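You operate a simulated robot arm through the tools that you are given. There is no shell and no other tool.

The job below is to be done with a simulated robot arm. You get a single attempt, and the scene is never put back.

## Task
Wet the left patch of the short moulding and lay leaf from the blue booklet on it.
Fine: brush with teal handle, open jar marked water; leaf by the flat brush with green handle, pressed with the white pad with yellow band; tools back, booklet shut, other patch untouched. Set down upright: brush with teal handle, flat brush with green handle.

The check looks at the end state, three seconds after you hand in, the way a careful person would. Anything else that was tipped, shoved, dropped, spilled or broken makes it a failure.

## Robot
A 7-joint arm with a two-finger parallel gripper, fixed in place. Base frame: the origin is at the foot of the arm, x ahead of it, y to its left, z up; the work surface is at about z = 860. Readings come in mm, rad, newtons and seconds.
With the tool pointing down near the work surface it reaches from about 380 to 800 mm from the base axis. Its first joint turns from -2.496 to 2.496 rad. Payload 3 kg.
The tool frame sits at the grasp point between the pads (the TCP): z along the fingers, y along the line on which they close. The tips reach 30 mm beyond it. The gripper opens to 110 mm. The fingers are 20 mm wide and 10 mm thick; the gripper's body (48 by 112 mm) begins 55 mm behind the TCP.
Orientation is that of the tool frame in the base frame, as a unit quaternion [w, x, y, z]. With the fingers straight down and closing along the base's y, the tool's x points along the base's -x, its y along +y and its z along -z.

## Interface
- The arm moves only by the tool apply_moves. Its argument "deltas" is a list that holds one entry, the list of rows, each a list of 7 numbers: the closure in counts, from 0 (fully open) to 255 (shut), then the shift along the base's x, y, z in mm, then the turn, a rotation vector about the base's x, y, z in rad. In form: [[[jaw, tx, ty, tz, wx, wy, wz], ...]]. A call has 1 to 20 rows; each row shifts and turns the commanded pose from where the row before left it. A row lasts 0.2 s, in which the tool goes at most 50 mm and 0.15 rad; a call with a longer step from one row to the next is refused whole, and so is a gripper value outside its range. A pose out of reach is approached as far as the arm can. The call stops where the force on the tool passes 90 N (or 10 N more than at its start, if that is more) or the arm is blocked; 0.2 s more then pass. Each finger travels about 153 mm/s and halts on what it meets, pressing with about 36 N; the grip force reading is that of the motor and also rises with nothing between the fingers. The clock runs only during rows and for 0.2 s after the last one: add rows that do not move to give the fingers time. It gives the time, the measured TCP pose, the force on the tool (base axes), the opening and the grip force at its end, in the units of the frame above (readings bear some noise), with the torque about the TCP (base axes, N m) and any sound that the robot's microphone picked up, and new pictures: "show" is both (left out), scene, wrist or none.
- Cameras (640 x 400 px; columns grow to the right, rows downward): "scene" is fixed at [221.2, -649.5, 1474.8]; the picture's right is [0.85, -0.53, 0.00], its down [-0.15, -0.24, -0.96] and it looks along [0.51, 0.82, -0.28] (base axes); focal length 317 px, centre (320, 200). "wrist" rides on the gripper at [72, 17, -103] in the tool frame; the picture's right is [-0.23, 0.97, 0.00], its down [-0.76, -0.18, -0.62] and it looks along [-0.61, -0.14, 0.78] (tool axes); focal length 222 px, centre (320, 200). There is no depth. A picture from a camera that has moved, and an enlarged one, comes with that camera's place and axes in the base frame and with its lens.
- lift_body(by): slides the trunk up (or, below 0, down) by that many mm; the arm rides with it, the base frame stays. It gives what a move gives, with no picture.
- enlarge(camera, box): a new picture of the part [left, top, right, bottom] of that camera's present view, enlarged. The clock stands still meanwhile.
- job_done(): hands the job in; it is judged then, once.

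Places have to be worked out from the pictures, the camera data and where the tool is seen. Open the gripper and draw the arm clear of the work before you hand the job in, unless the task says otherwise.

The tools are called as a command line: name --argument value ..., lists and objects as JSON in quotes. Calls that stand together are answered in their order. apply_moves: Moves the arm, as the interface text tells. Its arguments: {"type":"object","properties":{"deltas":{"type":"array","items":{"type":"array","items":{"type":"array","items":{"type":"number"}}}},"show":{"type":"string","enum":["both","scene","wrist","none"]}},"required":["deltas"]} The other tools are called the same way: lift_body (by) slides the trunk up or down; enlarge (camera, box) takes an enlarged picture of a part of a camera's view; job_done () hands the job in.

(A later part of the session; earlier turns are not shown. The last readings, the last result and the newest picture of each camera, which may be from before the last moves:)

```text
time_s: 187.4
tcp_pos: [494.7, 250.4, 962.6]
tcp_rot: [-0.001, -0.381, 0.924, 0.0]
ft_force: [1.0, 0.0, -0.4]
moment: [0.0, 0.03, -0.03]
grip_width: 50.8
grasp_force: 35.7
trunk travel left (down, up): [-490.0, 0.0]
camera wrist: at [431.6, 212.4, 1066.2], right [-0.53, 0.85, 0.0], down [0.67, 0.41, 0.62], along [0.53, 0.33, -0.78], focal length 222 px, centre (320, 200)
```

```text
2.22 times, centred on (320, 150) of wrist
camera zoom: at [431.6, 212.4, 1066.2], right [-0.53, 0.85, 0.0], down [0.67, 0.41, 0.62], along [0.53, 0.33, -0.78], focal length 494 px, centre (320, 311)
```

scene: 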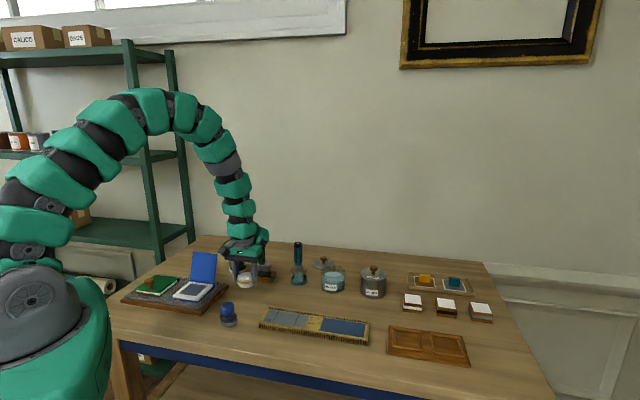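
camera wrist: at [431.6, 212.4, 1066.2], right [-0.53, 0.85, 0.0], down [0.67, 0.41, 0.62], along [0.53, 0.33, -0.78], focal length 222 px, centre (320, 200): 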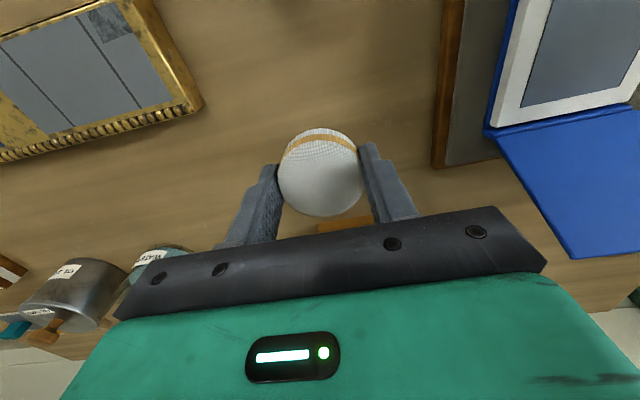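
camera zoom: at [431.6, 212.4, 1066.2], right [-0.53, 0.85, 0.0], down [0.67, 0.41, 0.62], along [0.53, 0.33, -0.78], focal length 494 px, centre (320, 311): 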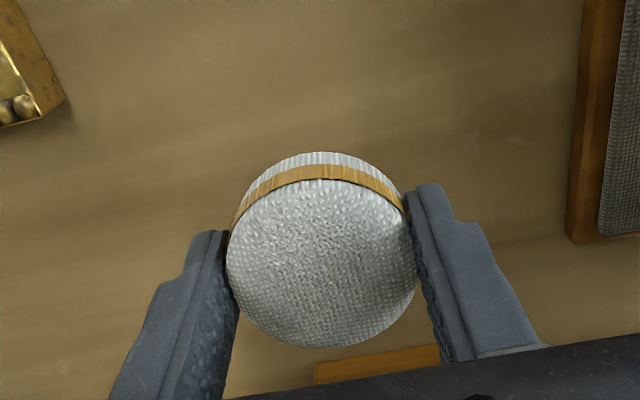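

The front-left corner cell still shows wrinkles. I go back and press exactly there with a steady moderate force and a longer hold.

apply_moves --deltas '[[[160, 3.8, -37.4, 0, 0, 0, 0], [160, 3.8, -37.4, 0, 0, 0, 0], [160, 3.8, -37.3, 0, 0, 0, 0], [160, 3.85, -37.3, 0, 0, 0, 0], [160, 0, 0, -28, 0, 0, 0], [160, 0, 0, -8, 0, 0, 0], [160, 0, 0, -4.6, 0, 0, 0], [160, 0, 0, 0, 0, 0, 0]]]' --show "both"

enlarge --camera "scene" --box '[255, 285, 335, 345]'

enlarge --camera "wrist" --box '[220, 60, 440, 220]'

```text
time_s: 189.2
tcp_pos: [509.7, 102.5, 922.3]
tcp_rot: [0.001, -0.382, 0.924, -0.001]
ft_force: [-0.3, -0.3, 34.4]
moment: [0.18, -0.02, -0.02]
grip_width: 50.9
grasp_force: 35.8
trunk travel left (down, up): [-490.0, 0.0]
camera wrist: at [445.6, 63.4, 1025.4], right [-0.53, 0.85, 0.0], down [0.66, 0.41, 0.62], along [0.53, 0.33, -0.78], focal length 222 px, centre (320, 200)
```

scene: 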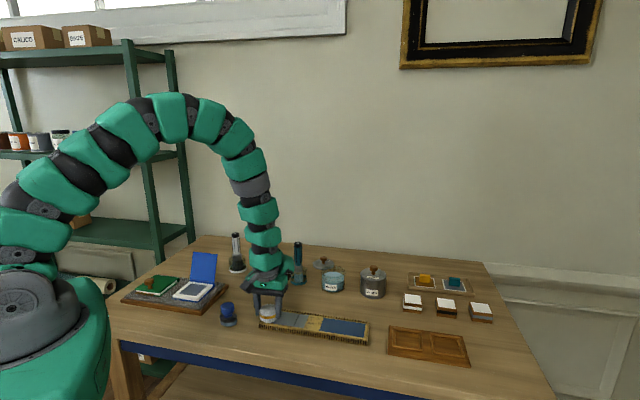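
wrist: 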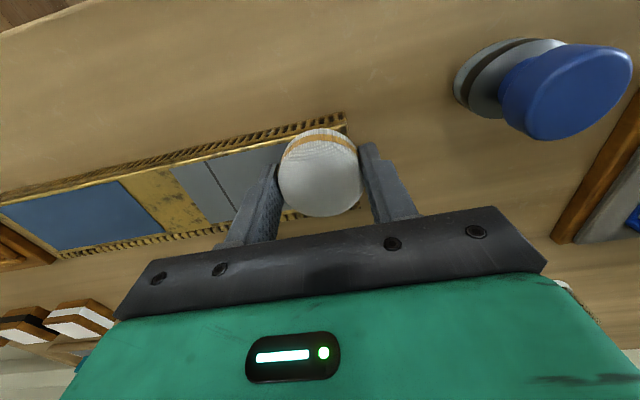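

```text
6.67 times, centred on (295, 315) of scene
camera zoom: at [221.2, -649.5, 1474.8], right [0.85, -0.53, 0.0], down [-0.15, -0.24, -0.96], along [0.51, 0.82, -0.28], focal length 2111 px, centre (487, -567)
```

zoom: 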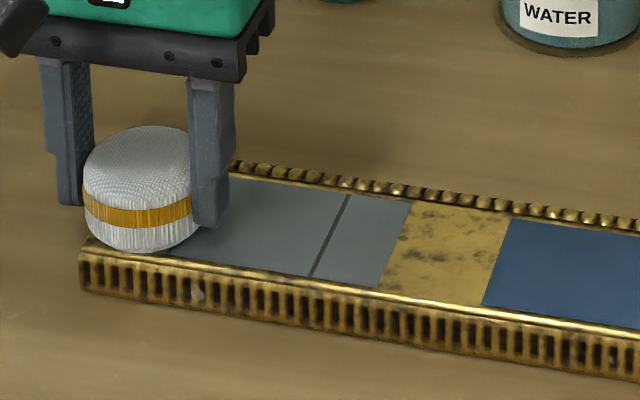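

```text
2.50 times, centred on (330, 140) of wrist
camera zoom: at [445.6, 63.4, 1025.4], right [-0.53, 0.85, 0.0], down [0.66, 0.41, 0.62], along [0.53, 0.33, -0.78], focal length 555 px, centre (295, 350)
```

zoom: 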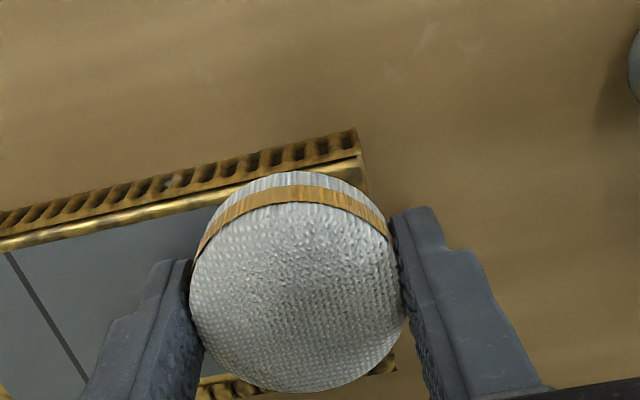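

Steady 34 N on the corner; I hold it for half a second, then lift away to look.

apply_moves --deltas '[[[160, 0, 0, 0, 0, 0, 0], [160, 0, 0, 0, 0, 0, 0], [160, 0, 0, 0, 0, 0, 0], [160, 0, 0, 10, 0, 0, 0], [160, 0, 30, 20, 0, 0, 0], [160, 0, 40, 0, 0, 0, 0]]]' --show "scene"

enlarge --camera "scene" --box '[255, 290, 335, 345]'

```text
time_s: 190.7
tcp_pos: [509.9, 170.0, 948.2]
tcp_rot: [-0.003, -0.381, 0.924, 0.0]
ft_force: [-0.1, -0.4, -0.4]
moment: [0.04, 0.02, 0.01]
grip_width: 50.8
grasp_force: 35.9
trunk travel left (down, up): [-490.0, 0.0]
```

scene: 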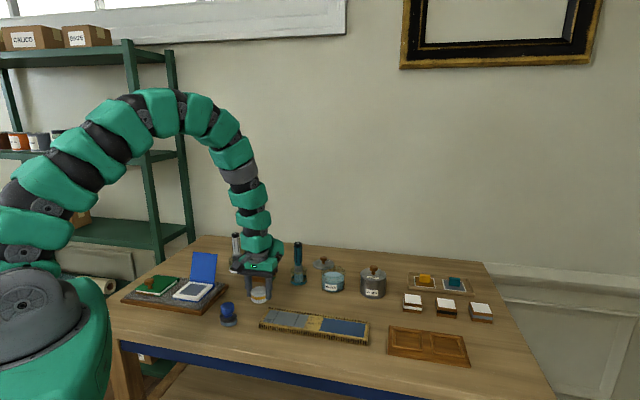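

```text
7.27 times, centred on (295, 318) of scene
camera zoom: at [221.2, -649.5, 1474.8], right [0.85, -0.53, 0.0], down [-0.15, -0.24, -0.96], along [0.51, 0.82, -0.28], focal length 2303 px, centre (502, -654)
```

zoom: 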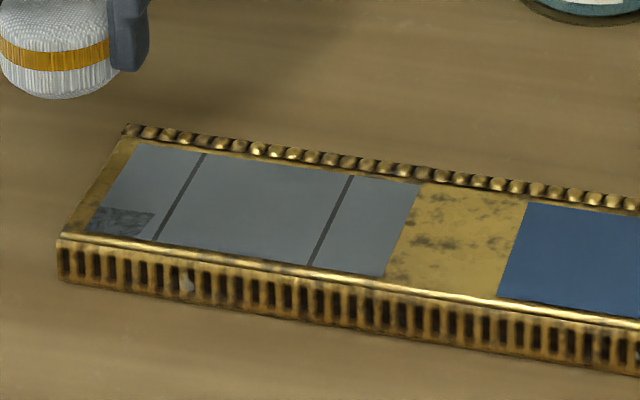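

The corner cell still looks different; I enlarge it to understand its state.

enlarge --camera "scene" --box '[260, 308, 290, 326]'

enlarge --camera "scene" --box '[225, 280, 285, 320]'

```text
16.00 times, centred on (275, 317) of scene
camera zoom: at [221.2, -649.5, 1474.8], right [0.85, -0.53, 0.0], down [-0.15, -0.24, -0.96], along [0.51, 0.82, -0.28], focal length 5066 px, centre (1040, -1672)
```

zoom: 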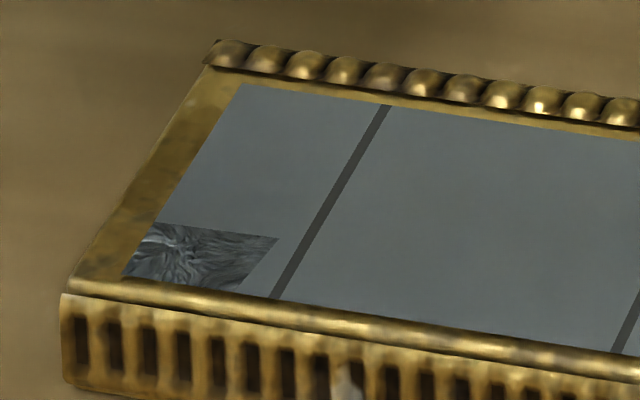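

```text
10.00 times, centred on (255, 300) of scene
camera zoom: at [221.2, -649.5, 1474.8], right [0.85, -0.53, 0.0], down [-0.15, -0.24, -0.96], along [0.51, 0.82, -0.28], focal length 3166 px, centre (970, -800)
```

zoom: 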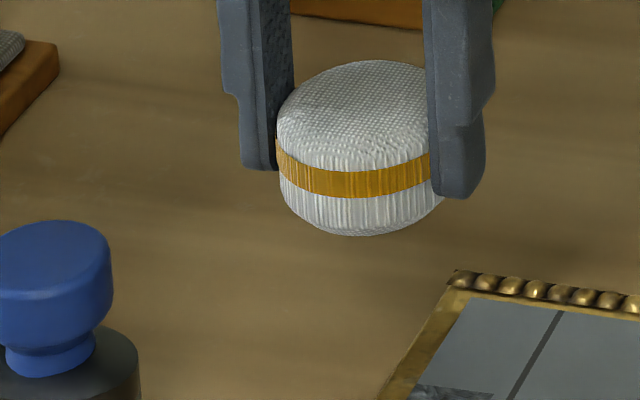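

The successful presses were those with about 40–53 N, while the corner got only ~34 N or ~59 N. I press the corner again aiming at about 45 N.

apply_moves --deltas '[[[160, 0, -40, 0, 0, 0, 0], [160, 0, -30, -10, 0, 0, 0], [160, 0, 0, -15, 0, 0, 0], [160, 0, 0, -5.4, 0, 0, 0], [160, 0, 0, 0, 0, 0, 0]]]' --show "none"

```text
time_s: 191.8
tcp_pos: [507.6, 101.1, 922.1]
tcp_rot: [0.002, -0.382, 0.924, -0.002]
ft_force: [-2.3, -2.4, 55.5]
moment: [0.35, 0.1, -0.01]
grip_width: 50.6
grasp_force: 35.7
trunk travel left (down, up): [-490.0, 0.0]
```

apply_moves --deltas '[[[160, 0, 0, 0.4, 0, 0, 0], [160, 0, 0, 0, 0, 0, 0], [160, 0, 0, 0, 0, 0, 0]]]' --show "none"

```text
time_s: 192.7
tcp_pos: [508.2, 99.3, 922.4]
tcp_rot: [0.003, -0.382, 0.924, -0.001]
ft_force: [6.5, -1.2, 67.6]
moment: [0.4, -0.18, -0.05]
grip_width: 50.8
grasp_force: 35.9
trunk travel left (down, up): [-490.0, 0.0]
```

apply_moves --deltas '[[[160, 0, 0, 0.7, 0, 0, 0], [160, 0, 0, 0, 0, 0, 0]]]' --show "none"

```text
time_s: 193.2
tcp_pos: [506.5, 99.8, 921.7]
tcp_rot: [0.001, -0.382, 0.924, 0.0]
ft_force: [7.5, 2.0, 63.4]
moment: [0.48, -0.32, -0.03]
grip_width: 50.9
grasp_force: 36.3
trunk travel left (down, up): [-490.0, 0.0]
```

apply_moves --deltas '[[[160, 0, 0, 1.5, 0, 0, 0], [160, 0, 0, 8, 0, 0, 0], [160, 0, 30, 20, 0, 0, 0], [160, 0, 40, 0, 0, 0, 0]]]' --show "scene"

enlarge --camera "scene" --box '[255, 290, 335, 345]'

```text
time_s: 194.2
tcp_pos: [506.9, 171.7, 949.4]
tcp_rot: [-0.002, -0.382, 0.924, 0.0]
ft_force: [-0.1, -0.6, -0.8]
moment: [0.0, -0.02, 0.02]
grip_width: 51.0
grasp_force: 35.3
trunk travel left (down, up): [-490.0, 0.0]
```

scene: 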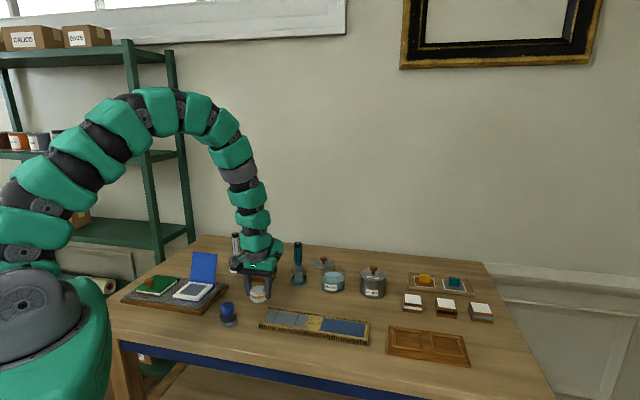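

```text
7.27 times, centred on (295, 318) of scene
camera zoom: at [221.2, -649.5, 1474.8], right [0.85, -0.53, 0.0], down [-0.15, -0.24, -0.96], along [0.51, 0.82, -0.28], focal length 2303 px, centre (502, -654)
```

zoom: 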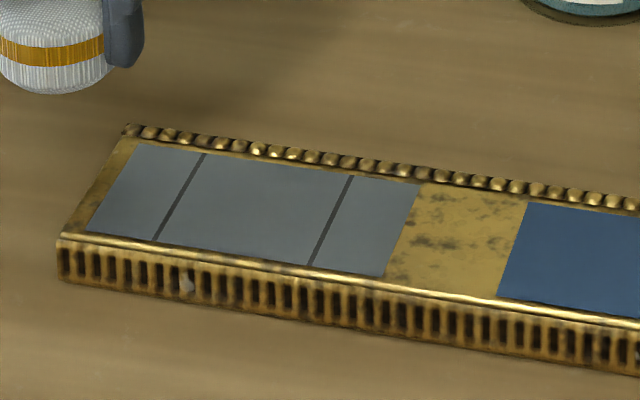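

The whole left patch is now smooth, bright leaf. I return the pad to its original spot and lower it near the table.

apply_moves --deltas '[[[160, -7.6, 39.7, 0, 0, 0, 0], [160, -7.65, 39.7, 0, 0, 0, 0], [160, 0, 0, -20, 0, 0, 0], [160, 0, 0, -18, 0, 0, 0], [160, 0, 0, -9, 0, 0, 0], [160, 0, 0, 0, 0, 0, 0]]]' --show "both"

enlarge --camera "scene" --box '[200, 240, 300, 320]'

```text
time_s: 195.7
tcp_pos: [493.2, 249.5, 901.6]
tcp_rot: [-0.001, -0.382, 0.924, 0.0]
ft_force: [1.5, -0.5, -0.4]
moment: [0.04, -0.01, 0.04]
grip_width: 51.1
grasp_force: 36.3
trunk travel left (down, up): [-490.0, 0.0]
camera wrist: at [430.5, 211.0, 1006.1], right [-0.53, 0.85, 0.0], down [0.67, 0.41, 0.62], along [0.53, 0.33, -0.78], focal length 222 px, centre (320, 200)
```

scene: 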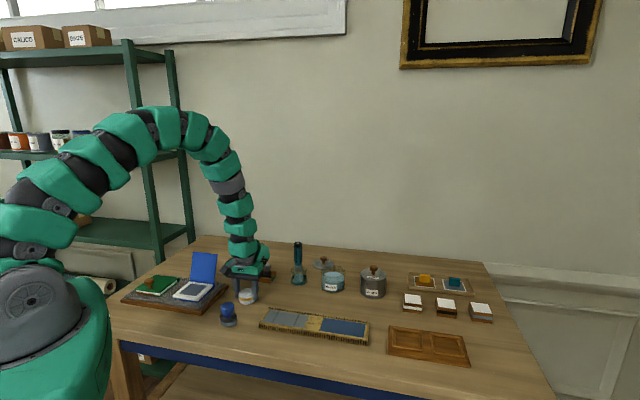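
wrist: 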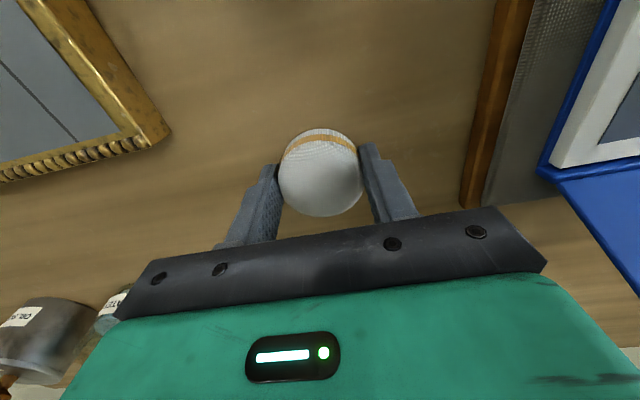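

```text
5.00 times, centred on (250, 280) of scene
camera zoom: at [221.2, -649.5, 1474.8], right [0.85, -0.53, 0.0], down [-0.15, -0.24, -0.96], along [0.51, 0.82, -0.28], focal length 1583 px, centre (670, -200)
```

zoom: 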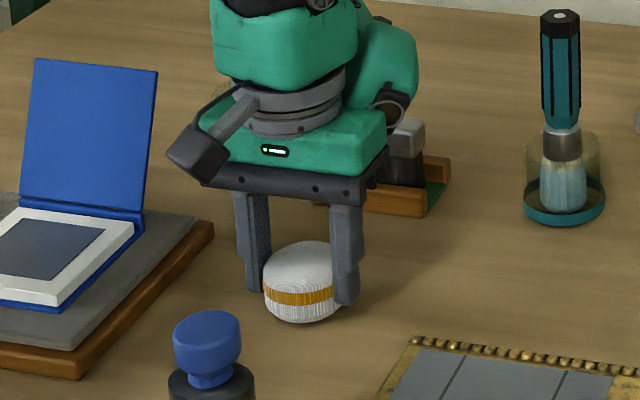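

The pad is right over its original spot, about 3–4 mm above the table. I lower it to contact.

apply_moves --deltas '[[[160, 0, 0, -3, 0, 0, 0], [160, 0, 0, -1, 0, 0, 0], [160, 0, 0, 0, 0, 0, 0]]]' --show "none"

```text
time_s: 196.4
tcp_pos: [494.1, 249.5, 898.5]
tcp_rot: [-0.001, -0.382, 0.924, 0.0]
ft_force: [-0.3, -0.1, -0.5]
moment: [-0.01, 0.0, 0.01]
grip_width: 50.9
grasp_force: 36.2
trunk travel left (down, up): [-490.0, 0.0]
```

apply_moves --deltas '[[[160, 0, 0, -1, 0, 0, 0], [160, 0, 0, -0.8, 0, 0, 0]]]' --show "none"

```text
time_s: 197.1
tcp_pos: [493.9, 249.6, 898.6]
tcp_rot: [0.001, -0.381, 0.924, 0.0]
ft_force: [0.8, -4.2, 19.5]
moment: [-0.1, -0.09, 0.0]
grip_width: 51.0
grasp_force: 35.8
trunk travel left (down, up): [-490.0, 0.0]
```

Contact. I release the pad and rise straight up.

apply_moves --deltas '[[[160, 0, 0, 0.4, 0, 0, 0], [130, 0, 0, 0, 0, 0, 0], [100, 0, 0, 0, 0, 0, 0], [50, 0, 0, 0, 0, 0, 0], [30, 0, 0, 0, 0, 0, 0], [30, 0, 0, 20, 0, 0, 0], [30, 0, 0, 30, 0, 0, 0], [30, 0, 0, 40, 0, 0, 0], [30, 0, 0, 40, 0, 0, 0]]]' --show "both"

enlarge --camera "scene" --box '[200, 240, 300, 320]'

```text
time_s: 199.1
tcp_pos: [492.5, 251.8, 1025.9]
tcp_rot: [-0.001, -0.382, 0.924, -0.001]
ft_force: [0.0, 0.2, -0.1]
moment: [-0.03, 0.0, 0.02]
grip_width: 97.0
grasp_force: 0.1
trunk travel left (down, up): [-490.0, 0.0]
camera wrist: at [429.6, 212.0, 1129.4], right [-0.53, 0.85, 0.0], down [0.67, 0.41, 0.62], along [0.53, 0.33, -0.78], focal length 222 px, centre (320, 200)
```

scene: 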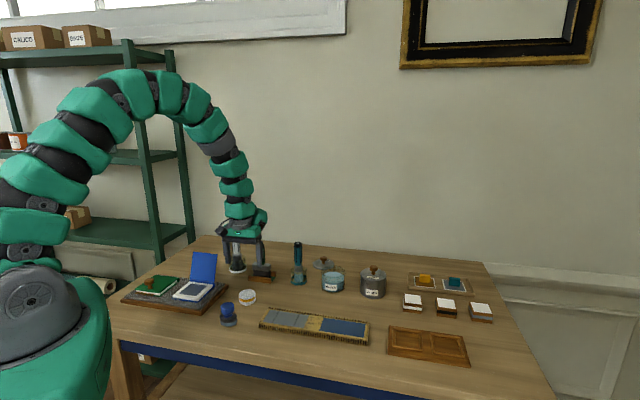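
wrist: 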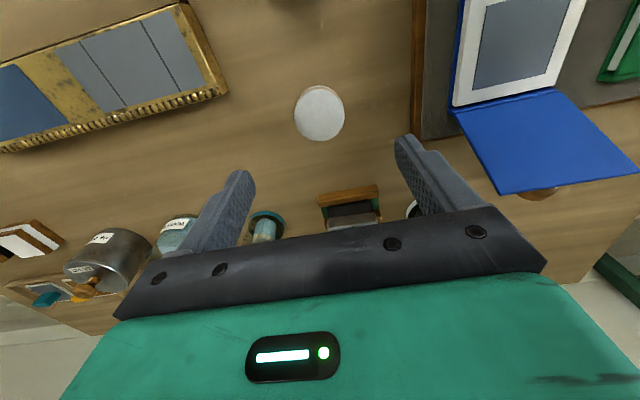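

```text
5.00 times, centred on (250, 280) of scene
camera zoom: at [221.2, -649.5, 1474.8], right [0.85, -0.53, 0.0], down [-0.15, -0.24, -0.96], along [0.51, 0.82, -0.28], focal length 1583 px, centre (670, -200)
```

zoom: 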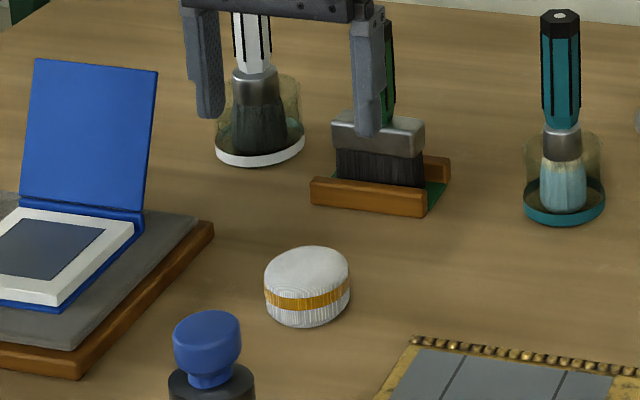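

The pad is back at its place. Now to close the booklet gently: I turn the gripper so its fingers can straddle the open cover's free edge (beside the knob), one finger inside and one outside.

apply_moves --deltas '[[[60, 0, 0, 10, 0, 0, -0.1428], [100, -6, 13, 10, 0, 0, -0.1428], [140, -6, 13, 10, 0, 0, -0.1428], [150, -6, 13, 5, 0, 0, -0.1428], [150, -6, 13, 0, 0, 0, -0.1428], [150, -6, 13, 0, 0, 0, -0.1428], [150, -6, 13, 0, 0, 0, -0.1428], [150, -6, 13, 0, 0, 0, -0.1428], [150, -6, 13, 0, 0, 0, -0.1428], [150, -6, 13, 0, 0, 0, -0.1428], [150, -6, 13, 0, 0, 0, -0.1428], [150, -4, 10, 0, 0, 0, 0], [150, 0, 0, 0, 0, 0, 0]]]' --show "both"

enlarge --camera "wrist" --box '[200, 40, 440, 240]'

enlarge --camera "scene" --box '[130, 200, 270, 310]'

```text
time_s: 201.8
tcp_pos: [428.0, 389.9, 1062.4]
tcp_rot: [-0.001, 0.384, 0.923, 0.001]
ft_force: [-0.9, 0.0, 0.3]
moment: [0.01, -0.01, -0.04]
grip_width: 45.3
grasp_force: 0.0
trunk travel left (down, up): [-490.0, 0.0]
camera wrist: at [389.3, 453.6, 1166.2], right [0.85, 0.53, 0.0], down [0.41, -0.67, 0.62], along [0.33, -0.53, -0.78], focal length 222 px, centre (320, 200)
```

scene: 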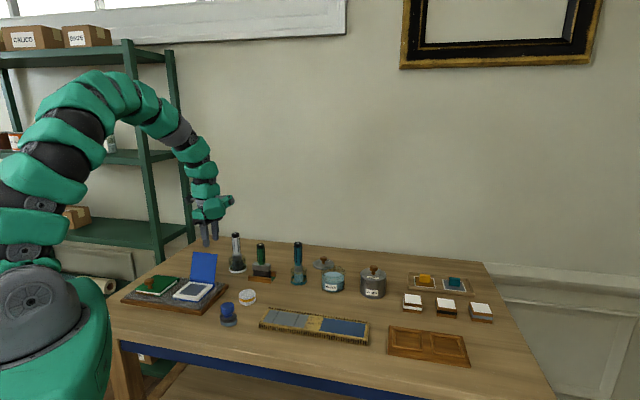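
wrist: 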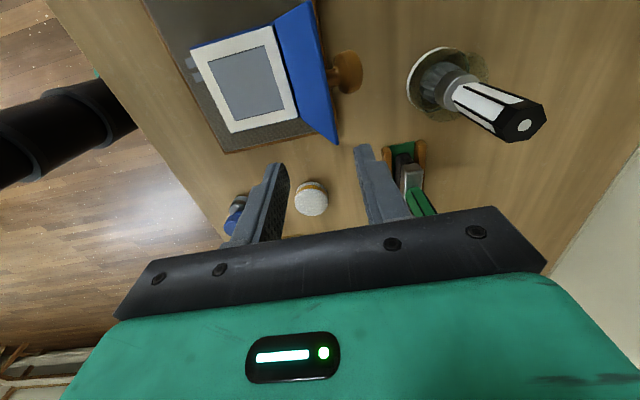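

```text
2.00 times, centred on (320, 140) of wrist
camera zoom: at [389.3, 453.6, 1166.2], right [0.85, 0.53, 0.0], down [0.41, -0.67, 0.62], along [0.33, -0.53, -0.78], focal length 444 px, centre (320, 320)
```

zoom: 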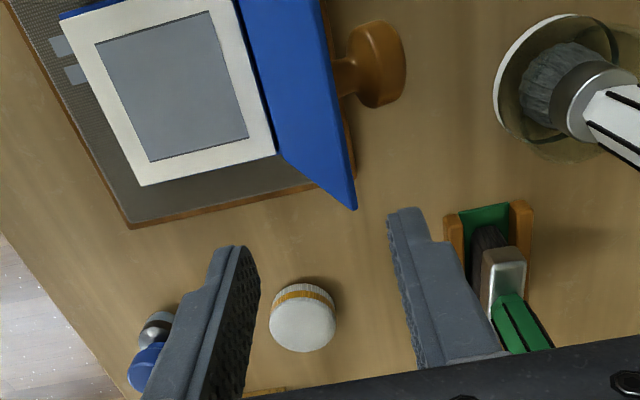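

```text
3.64 times, centred on (200, 255) of scene
camera zoom: at [221.2, -649.5, 1474.8], right [0.85, -0.53, 0.0], down [-0.15, -0.24, -0.96], along [0.51, 0.82, -0.28], focal length 1151 px, centre (756, 0)
```

zoom: 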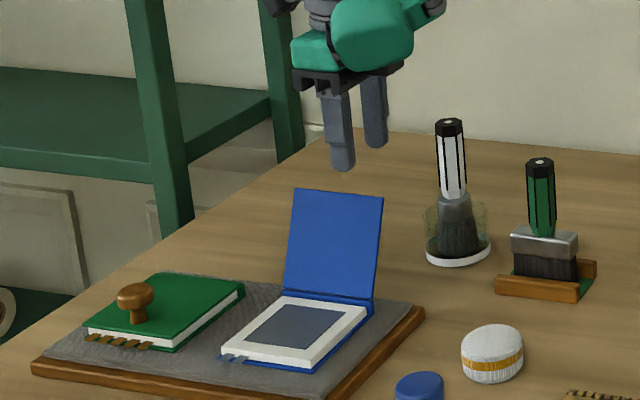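

The cover's free edge is at about n=592 mm, z≈984, leaning back at ~107°. I shift over it and lower so the fingers straddle the edge beside the knob.

apply_moves --deltas '[[[150, 8.2, 8.2, 0, 0, 0, 0], [150, 0, 0, -20, 0, 0, 0], [150, 0, 0, -20, 0, 0, 0], [150, 0, 0, -15, 0, 0, 0], [150, 0, 0, -8, 0, 0, 0], [150, 0, 0, 0, 0, 0, 0]]]' --show "both"

enlarge --camera "wrist" --box '[200, 40, 440, 240]'

enlarge --camera "scene" --box '[130, 200, 270, 310]'

```text
time_s: 203.2
tcp_pos: [437.9, 400.9, 998.6]
tcp_rot: [-0.001, 0.382, 0.924, 0.0]
ft_force: [-0.1, 0.2, -0.1]
moment: [0.02, -0.02, 0.0]
grip_width: 45.1
grasp_force: 0.1
trunk travel left (down, up): [-490.0, 0.0]
camera wrist: at [398.6, 463.3, 1102.3], right [0.85, 0.53, 0.0], down [0.41, -0.67, 0.62], along [0.33, -0.53, -0.78], focal length 222 px, centre (320, 200)
```

scene: 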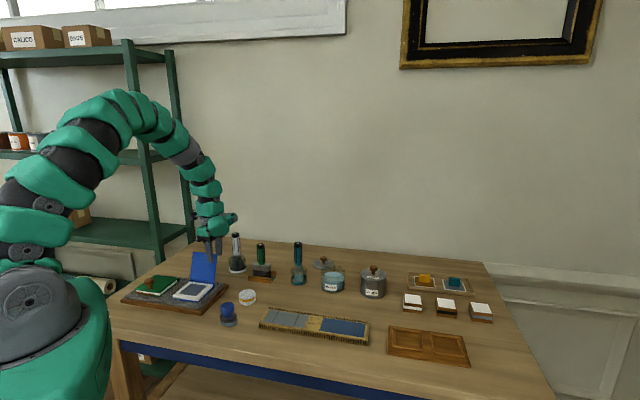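
wrist: 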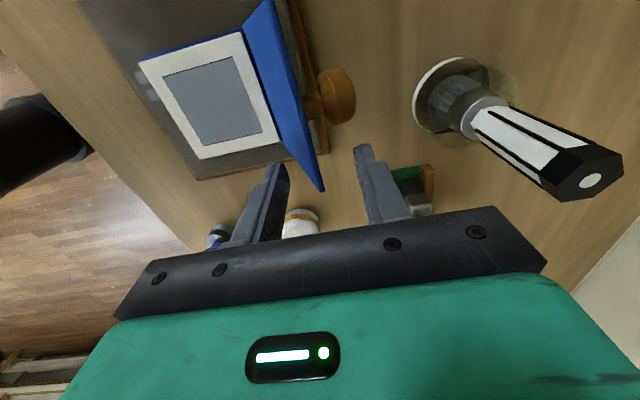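

```text
2.00 times, centred on (320, 140) of wrist
camera zoom: at [398.6, 463.3, 1102.3], right [0.85, 0.53, 0.0], down [0.41, -0.67, 0.62], along [0.33, -0.53, -0.78], focal length 444 px, centre (320, 320)
```

zoom: 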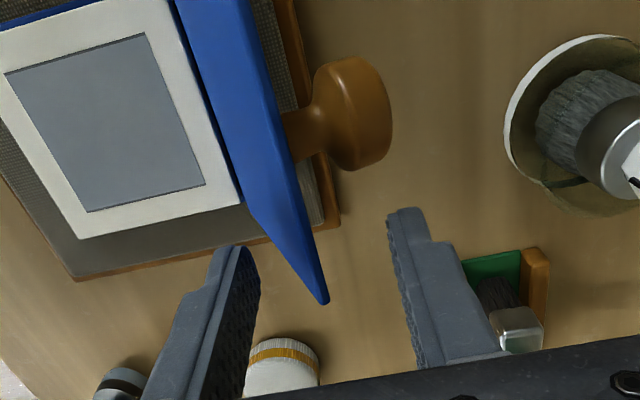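

```text
3.64 times, centred on (200, 255) of scene
camera zoom: at [221.2, -649.5, 1474.8], right [0.85, -0.53, 0.0], down [-0.15, -0.24, -0.96], along [0.51, 0.82, -0.28], focal length 1151 px, centre (756, 0)
```

zoom: 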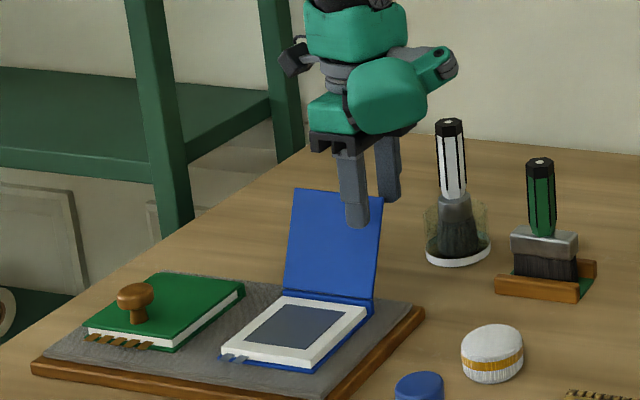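

The cover's edge stands between the two fingers. I narrow the jaw and move toward closing in small steps, so the outer finger pushes and the inner finger will catch the cover.

apply_moves --deltas '[[[182, 0, 0, 0, 0, 0, 0], [182, -4.6, -4.6, 1.5, 0, 0, 0], [182, -4.6, -4.6, 1.4, 0, 0, 0], [182, -5.3, -5.3, 0.8, 0, 0, 0], [182, -5.3, -5.3, 0.8, 0, 0, 0], [182, -5.4, -5.4, -0.3, 0, 0, 0], [182, -5.4, -5.4, -0.4, 0, 0, 0], [182, 0, 0, 0, 0, 0, 0]]]' --show "both"

enlarge --camera "wrist" --box '[200, 40, 440, 240]'

enlarge --camera "scene" --box '[130, 200, 270, 310]'

```text
time_s: 205.1
tcp_pos: [407.2, 368.6, 1005.7]
tcp_rot: [-0.001, 0.382, 0.924, 0.0]
ft_force: [0.3, 0.5, 0.5]
moment: [0.02, 0.0, 0.02]
grip_width: 31.5
grasp_force: 0.1
trunk travel left (down, up): [-490.0, 0.0]
camera wrist: at [367.9, 432.3, 1107.1], right [0.85, 0.53, 0.0], down [0.41, -0.67, 0.62], along [0.33, -0.53, -0.78], focal length 222 px, centre (320, 200)
```

scene: 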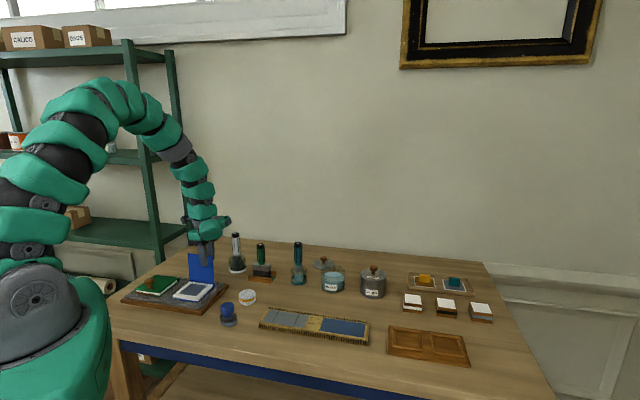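
wrist: 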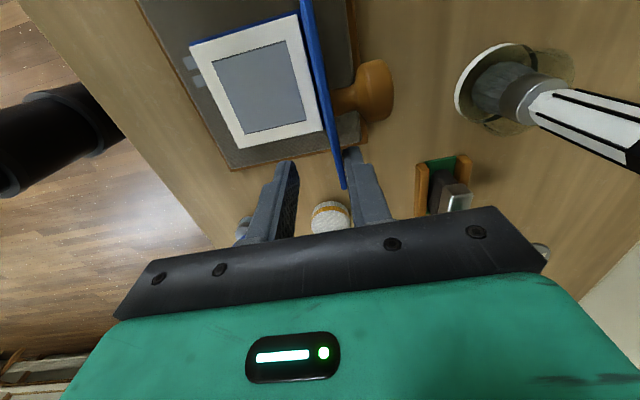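

```text
2.00 times, centred on (320, 140) of wrist
camera zoom: at [367.9, 432.3, 1107.1], right [0.85, 0.53, 0.0], down [0.41, -0.67, 0.62], along [0.33, -0.53, -0.78], focal length 444 px, centre (320, 320)
```

zoom: 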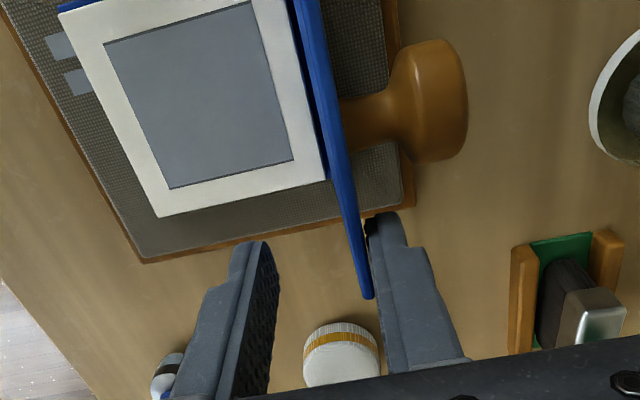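

```text
3.64 times, centred on (200, 255) of scene
camera zoom: at [221.2, -649.5, 1474.8], right [0.85, -0.53, 0.0], down [-0.15, -0.24, -0.96], along [0.51, 0.82, -0.28], focal length 1151 px, centre (756, 0)
```

zoom: 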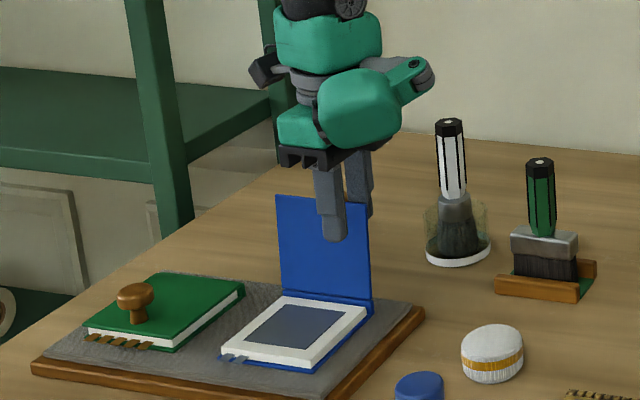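

The cover is about vertical now, pushed by the outer finger. I continue along the arc.

apply_moves --deltas '[[[182, -4.8, -4.8, -2.5, 0, 0, 0], [182, -4.8, -4.8, -2.5, 0, 0, 0], [182, -5.1, -5.1, -2.6, 0, 0, 0], [182, -5.1, -5.1, -2.6, 0, 0, 0], [182, 0, 0, 0, 0, 0, 0]]]' --show "both"

enlarge --camera "wrist" --box '[200, 40, 440, 240]'

enlarge --camera "scene" --box '[130, 200, 270, 310]'

```text
time_s: 206.2
tcp_pos: [386.9, 348.7, 992.5]
tcp_rot: [-0.001, 0.383, 0.924, 0.0]
ft_force: [0.2, 0.1, 0.4]
moment: [0.03, -0.01, -0.01]
grip_width: 31.6
grasp_force: 0.0
trunk travel left (down, up): [-490.0, 0.0]
camera wrist: at [346.7, 412.4, 1096.0], right [0.85, 0.53, 0.0], down [0.41, -0.66, 0.62], along [0.33, -0.53, -0.78], focal length 222 px, centre (320, 200)
```

scene: 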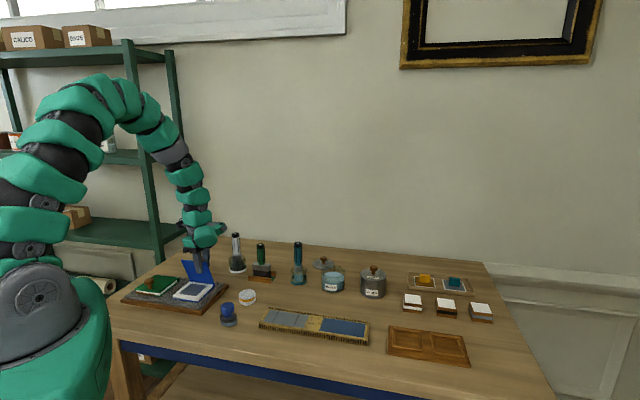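
wrist: 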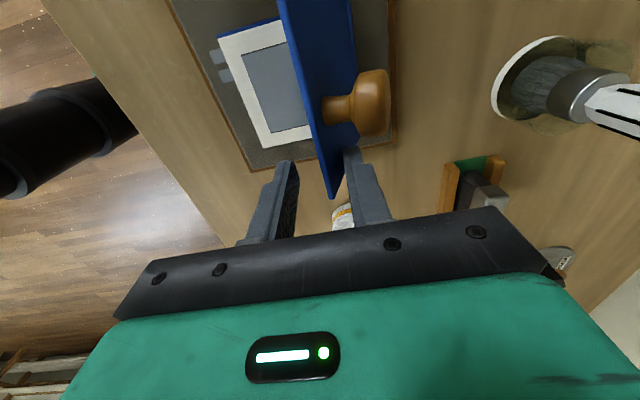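

```text
2.00 times, centred on (320, 140) of wrist
camera zoom: at [346.7, 412.4, 1096.0], right [0.85, 0.53, 0.0], down [0.41, -0.66, 0.62], along [0.33, -0.53, -0.78], focal length 444 px, centre (320, 320)
```

zoom: 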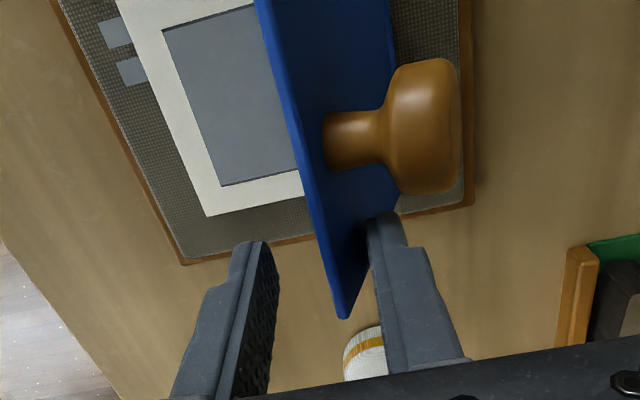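

```text
3.64 times, centred on (200, 255) of scene
camera zoom: at [221.2, -649.5, 1474.8], right [0.85, -0.53, 0.0], down [-0.15, -0.24, -0.96], along [0.51, 0.82, -0.28], focal length 1151 px, centre (756, 0)
```

zoom: 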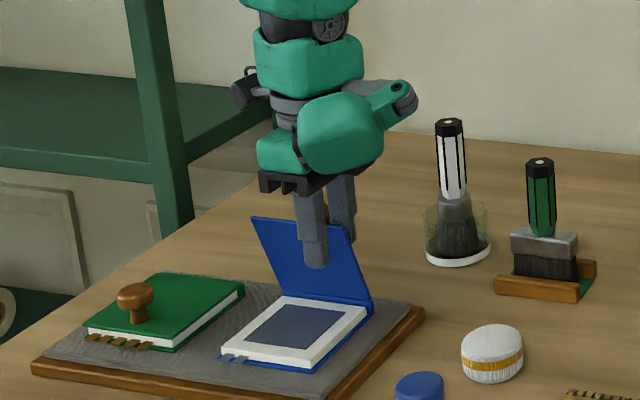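

apply_moves --deltas '[[[182, -4.7, -4.7, -3.0, 0, 0, 0], [182, -4.7, -4.7, -3.2, 0, 0, 0], [182, -4.3, -4.3, -4.3, 0, 0, 0], [182, -4.3, -4.3, -4.5, 0, 0, 0], [182, 0, 0, 0, 0, 0, 0]]]' --show "both"

enlarge --camera "wrist" --box '[200, 40, 440, 240]'

enlarge --camera "scene" --box '[130, 200, 270, 310]'

```text
time_s: 207.4
tcp_pos: [369.4, 331.0, 977.8]
tcp_rot: [-0.001, 0.383, 0.924, 0.0]
ft_force: [-0.2, 0.1, -0.7]
moment: [-0.04, 0.0, 0.03]
grip_width: 31.3
grasp_force: 0.1
trunk travel left (down, up): [-490.0, 0.0]
camera wrist: at [330.0, 394.0, 1081.1], right [0.85, 0.53, 0.0], down [0.41, -0.66, 0.62], along [0.33, -0.53, -0.78], focal length 222 px, centre (320, 200)
```

scene: 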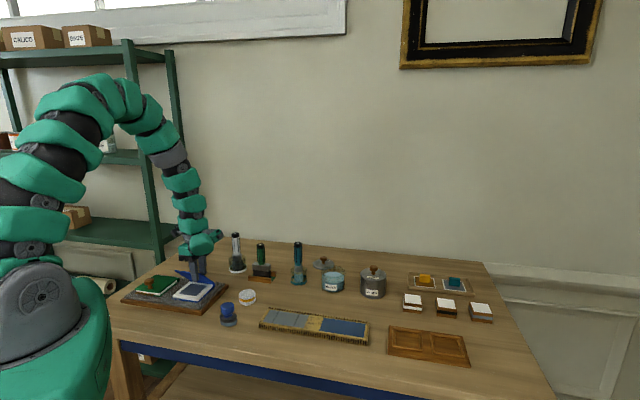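
wrist: 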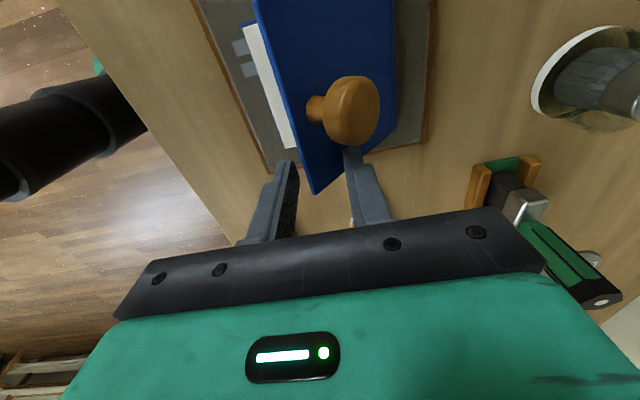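

```text
2.00 times, centred on (320, 140) of wrist
camera zoom: at [330.0, 394.0, 1081.1], right [0.85, 0.53, 0.0], down [0.41, -0.66, 0.62], along [0.33, -0.53, -0.78], focal length 444 px, centre (320, 320)
```

zoom: 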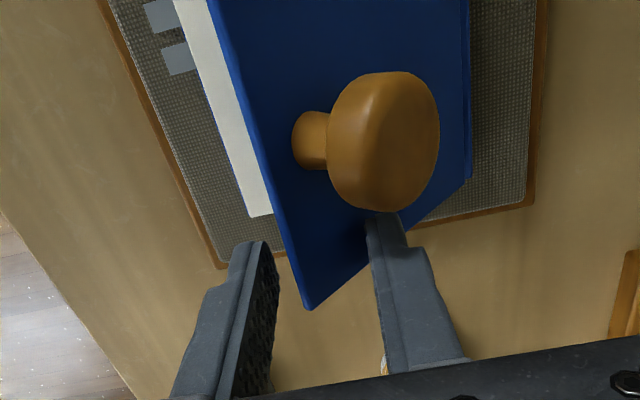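

```text
3.64 times, centred on (200, 255) of scene
camera zoom: at [221.2, -649.5, 1474.8], right [0.85, -0.53, 0.0], down [-0.15, -0.24, -0.96], along [0.51, 0.82, -0.28], focal length 1151 px, centre (756, 0)
```

zoom: 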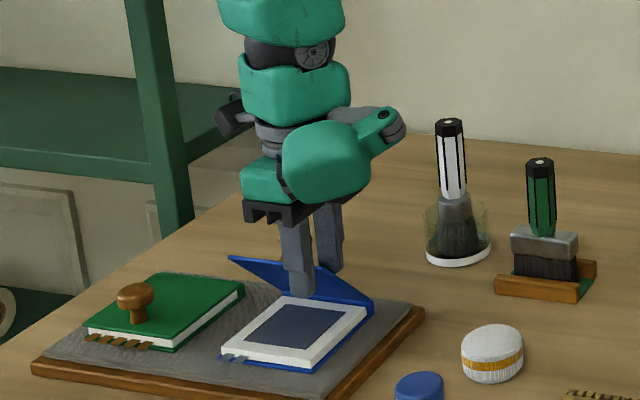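

apply_moves --deltas '[[[182, -3.7, -3.7, -4.8, 0, 0, 0], [182, -3.7, -3.7, -4.9, 0, 0, 0], [182, -3.1, -3.1, -4.6, 0, 0, 0], [182, -3.1, -3.1, -4.7, 0, 0, 0], [182, 0, 0, 0, 0, 0, 0]]]' --show "both"

enlarge --camera "wrist" --box '[200, 40, 440, 240]'

enlarge --camera "scene" --box '[130, 200, 270, 310]'

```text
time_s: 208.7
tcp_pos: [357.4, 319.0, 959.3]
tcp_rot: [-0.001, 0.383, 0.924, 0.0]
ft_force: [-0.9, -0.4, -0.7]
moment: [-0.03, -0.01, 0.01]
grip_width: 31.3
grasp_force: 0.1
trunk travel left (down, up): [-490.0, 0.0]
camera wrist: at [318.0, 381.4, 1062.7], right [0.85, 0.53, 0.0], down [0.41, -0.66, 0.62], along [0.33, -0.53, -0.78], focal length 222 px, centre (320, 200)
```

scene: 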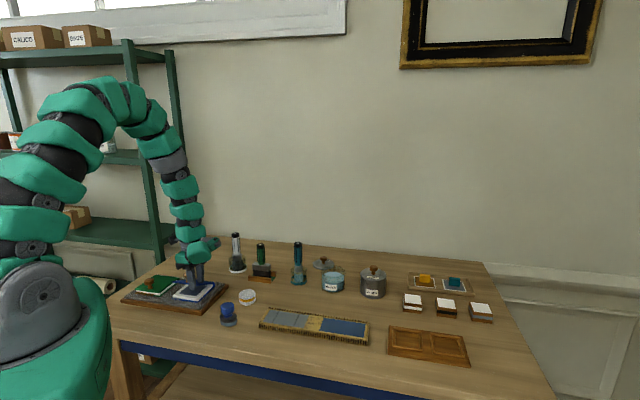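
wrist: 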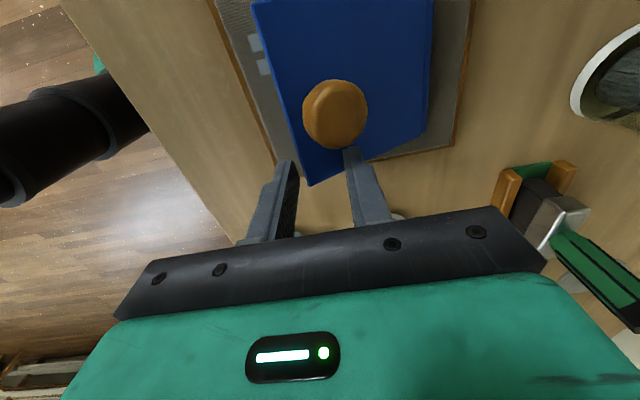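

```text
2.00 times, centred on (320, 140) of wrist
camera zoom: at [318.0, 381.4, 1062.7], right [0.85, 0.53, 0.0], down [0.41, -0.66, 0.62], along [0.33, -0.53, -0.78], focal length 444 px, centre (320, 320)
```

zoom: 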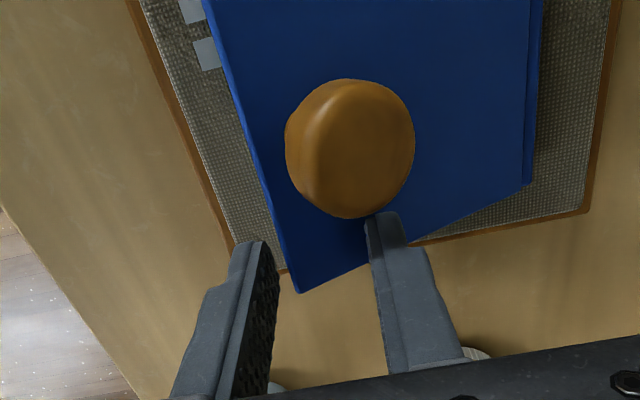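

```text
3.64 times, centred on (200, 255) of scene
camera zoom: at [221.2, -649.5, 1474.8], right [0.85, -0.53, 0.0], down [-0.15, -0.24, -0.96], along [0.51, 0.82, -0.28], focal length 1151 px, centre (756, 0)
```

zoom: 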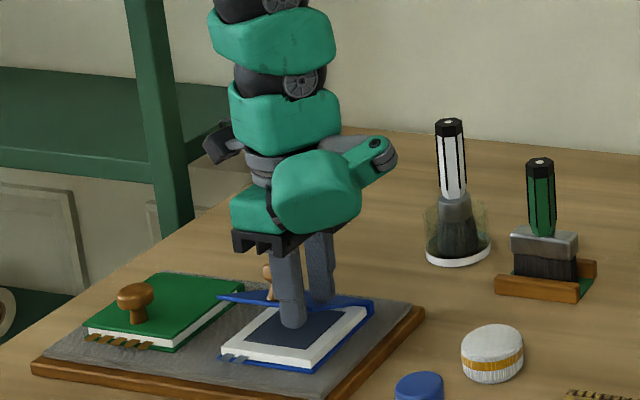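

The cover follows smoothly, held by the hinge friction. I keep pressing it down with the outer finger while the inner finger stays just outside the booklet's edge.

apply_moves --deltas '[[[182, -1.9, -1.9, -5, 0, 0, 0], [182, -1.9, -1.9, -5, 0, 0, 0], [182, 0, 0, -5, 0, 0, 0], [182, 0, 0, -5, 0, 0, 0], [182, 0, 0, 0, 0, 0, 0]]]' --show "both"

enlarge --camera "wrist" --box '[200, 40, 440, 240]'

enlarge --camera "scene" --box '[130, 220, 250, 310]'

```text
time_s: 209.8
tcp_pos: [352.0, 312.0, 939.0]
tcp_rot: [-0.002, 0.383, 0.924, -0.001]
ft_force: [0.4, -0.2, -0.1]
moment: [0.0, -0.02, 0.01]
grip_width: 31.4
grasp_force: 0.1
trunk travel left (down, up): [-490.0, 0.0]
camera wrist: at [313.4, 376.4, 1042.3], right [0.85, 0.53, 0.0], down [0.41, -0.66, 0.62], along [0.33, -0.53, -0.78], focal length 222 px, centre (320, 200)
```

scene: 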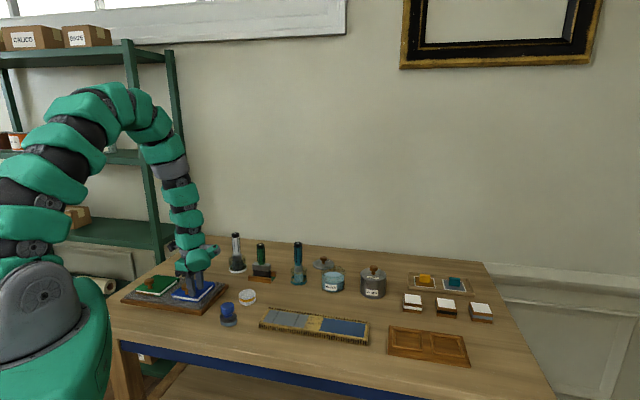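
wrist: 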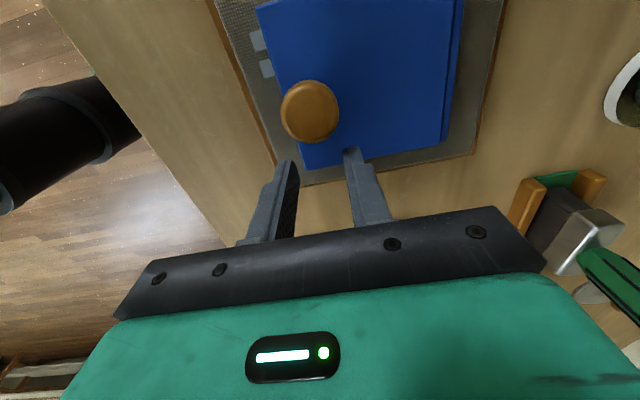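

```text
2.00 times, centred on (320, 140) of wrist
camera zoom: at [313.4, 376.4, 1042.3], right [0.85, 0.53, 0.0], down [0.41, -0.66, 0.62], along [0.33, -0.53, -0.78], focal length 444 px, centre (320, 320)
```

zoom: 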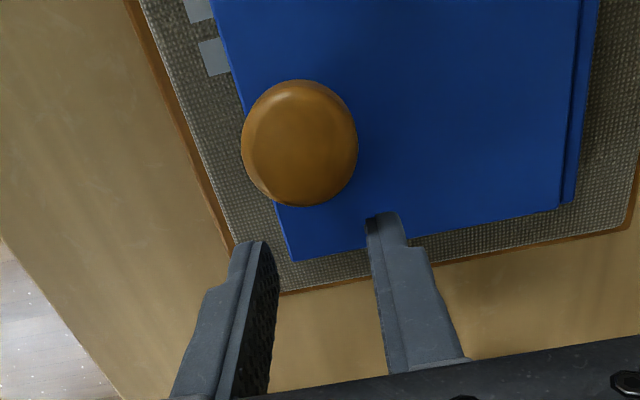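

```text
4.44 times, centred on (190, 265) of scene
camera zoom: at [221.2, -649.5, 1474.8], right [0.85, -0.53, 0.0], down [-0.15, -0.24, -0.96], along [0.51, 0.82, -0.28], focal length 1407 px, centre (898, -89)
```

zoom: 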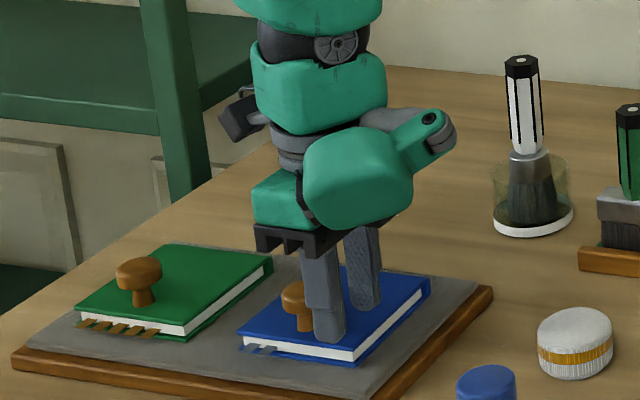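

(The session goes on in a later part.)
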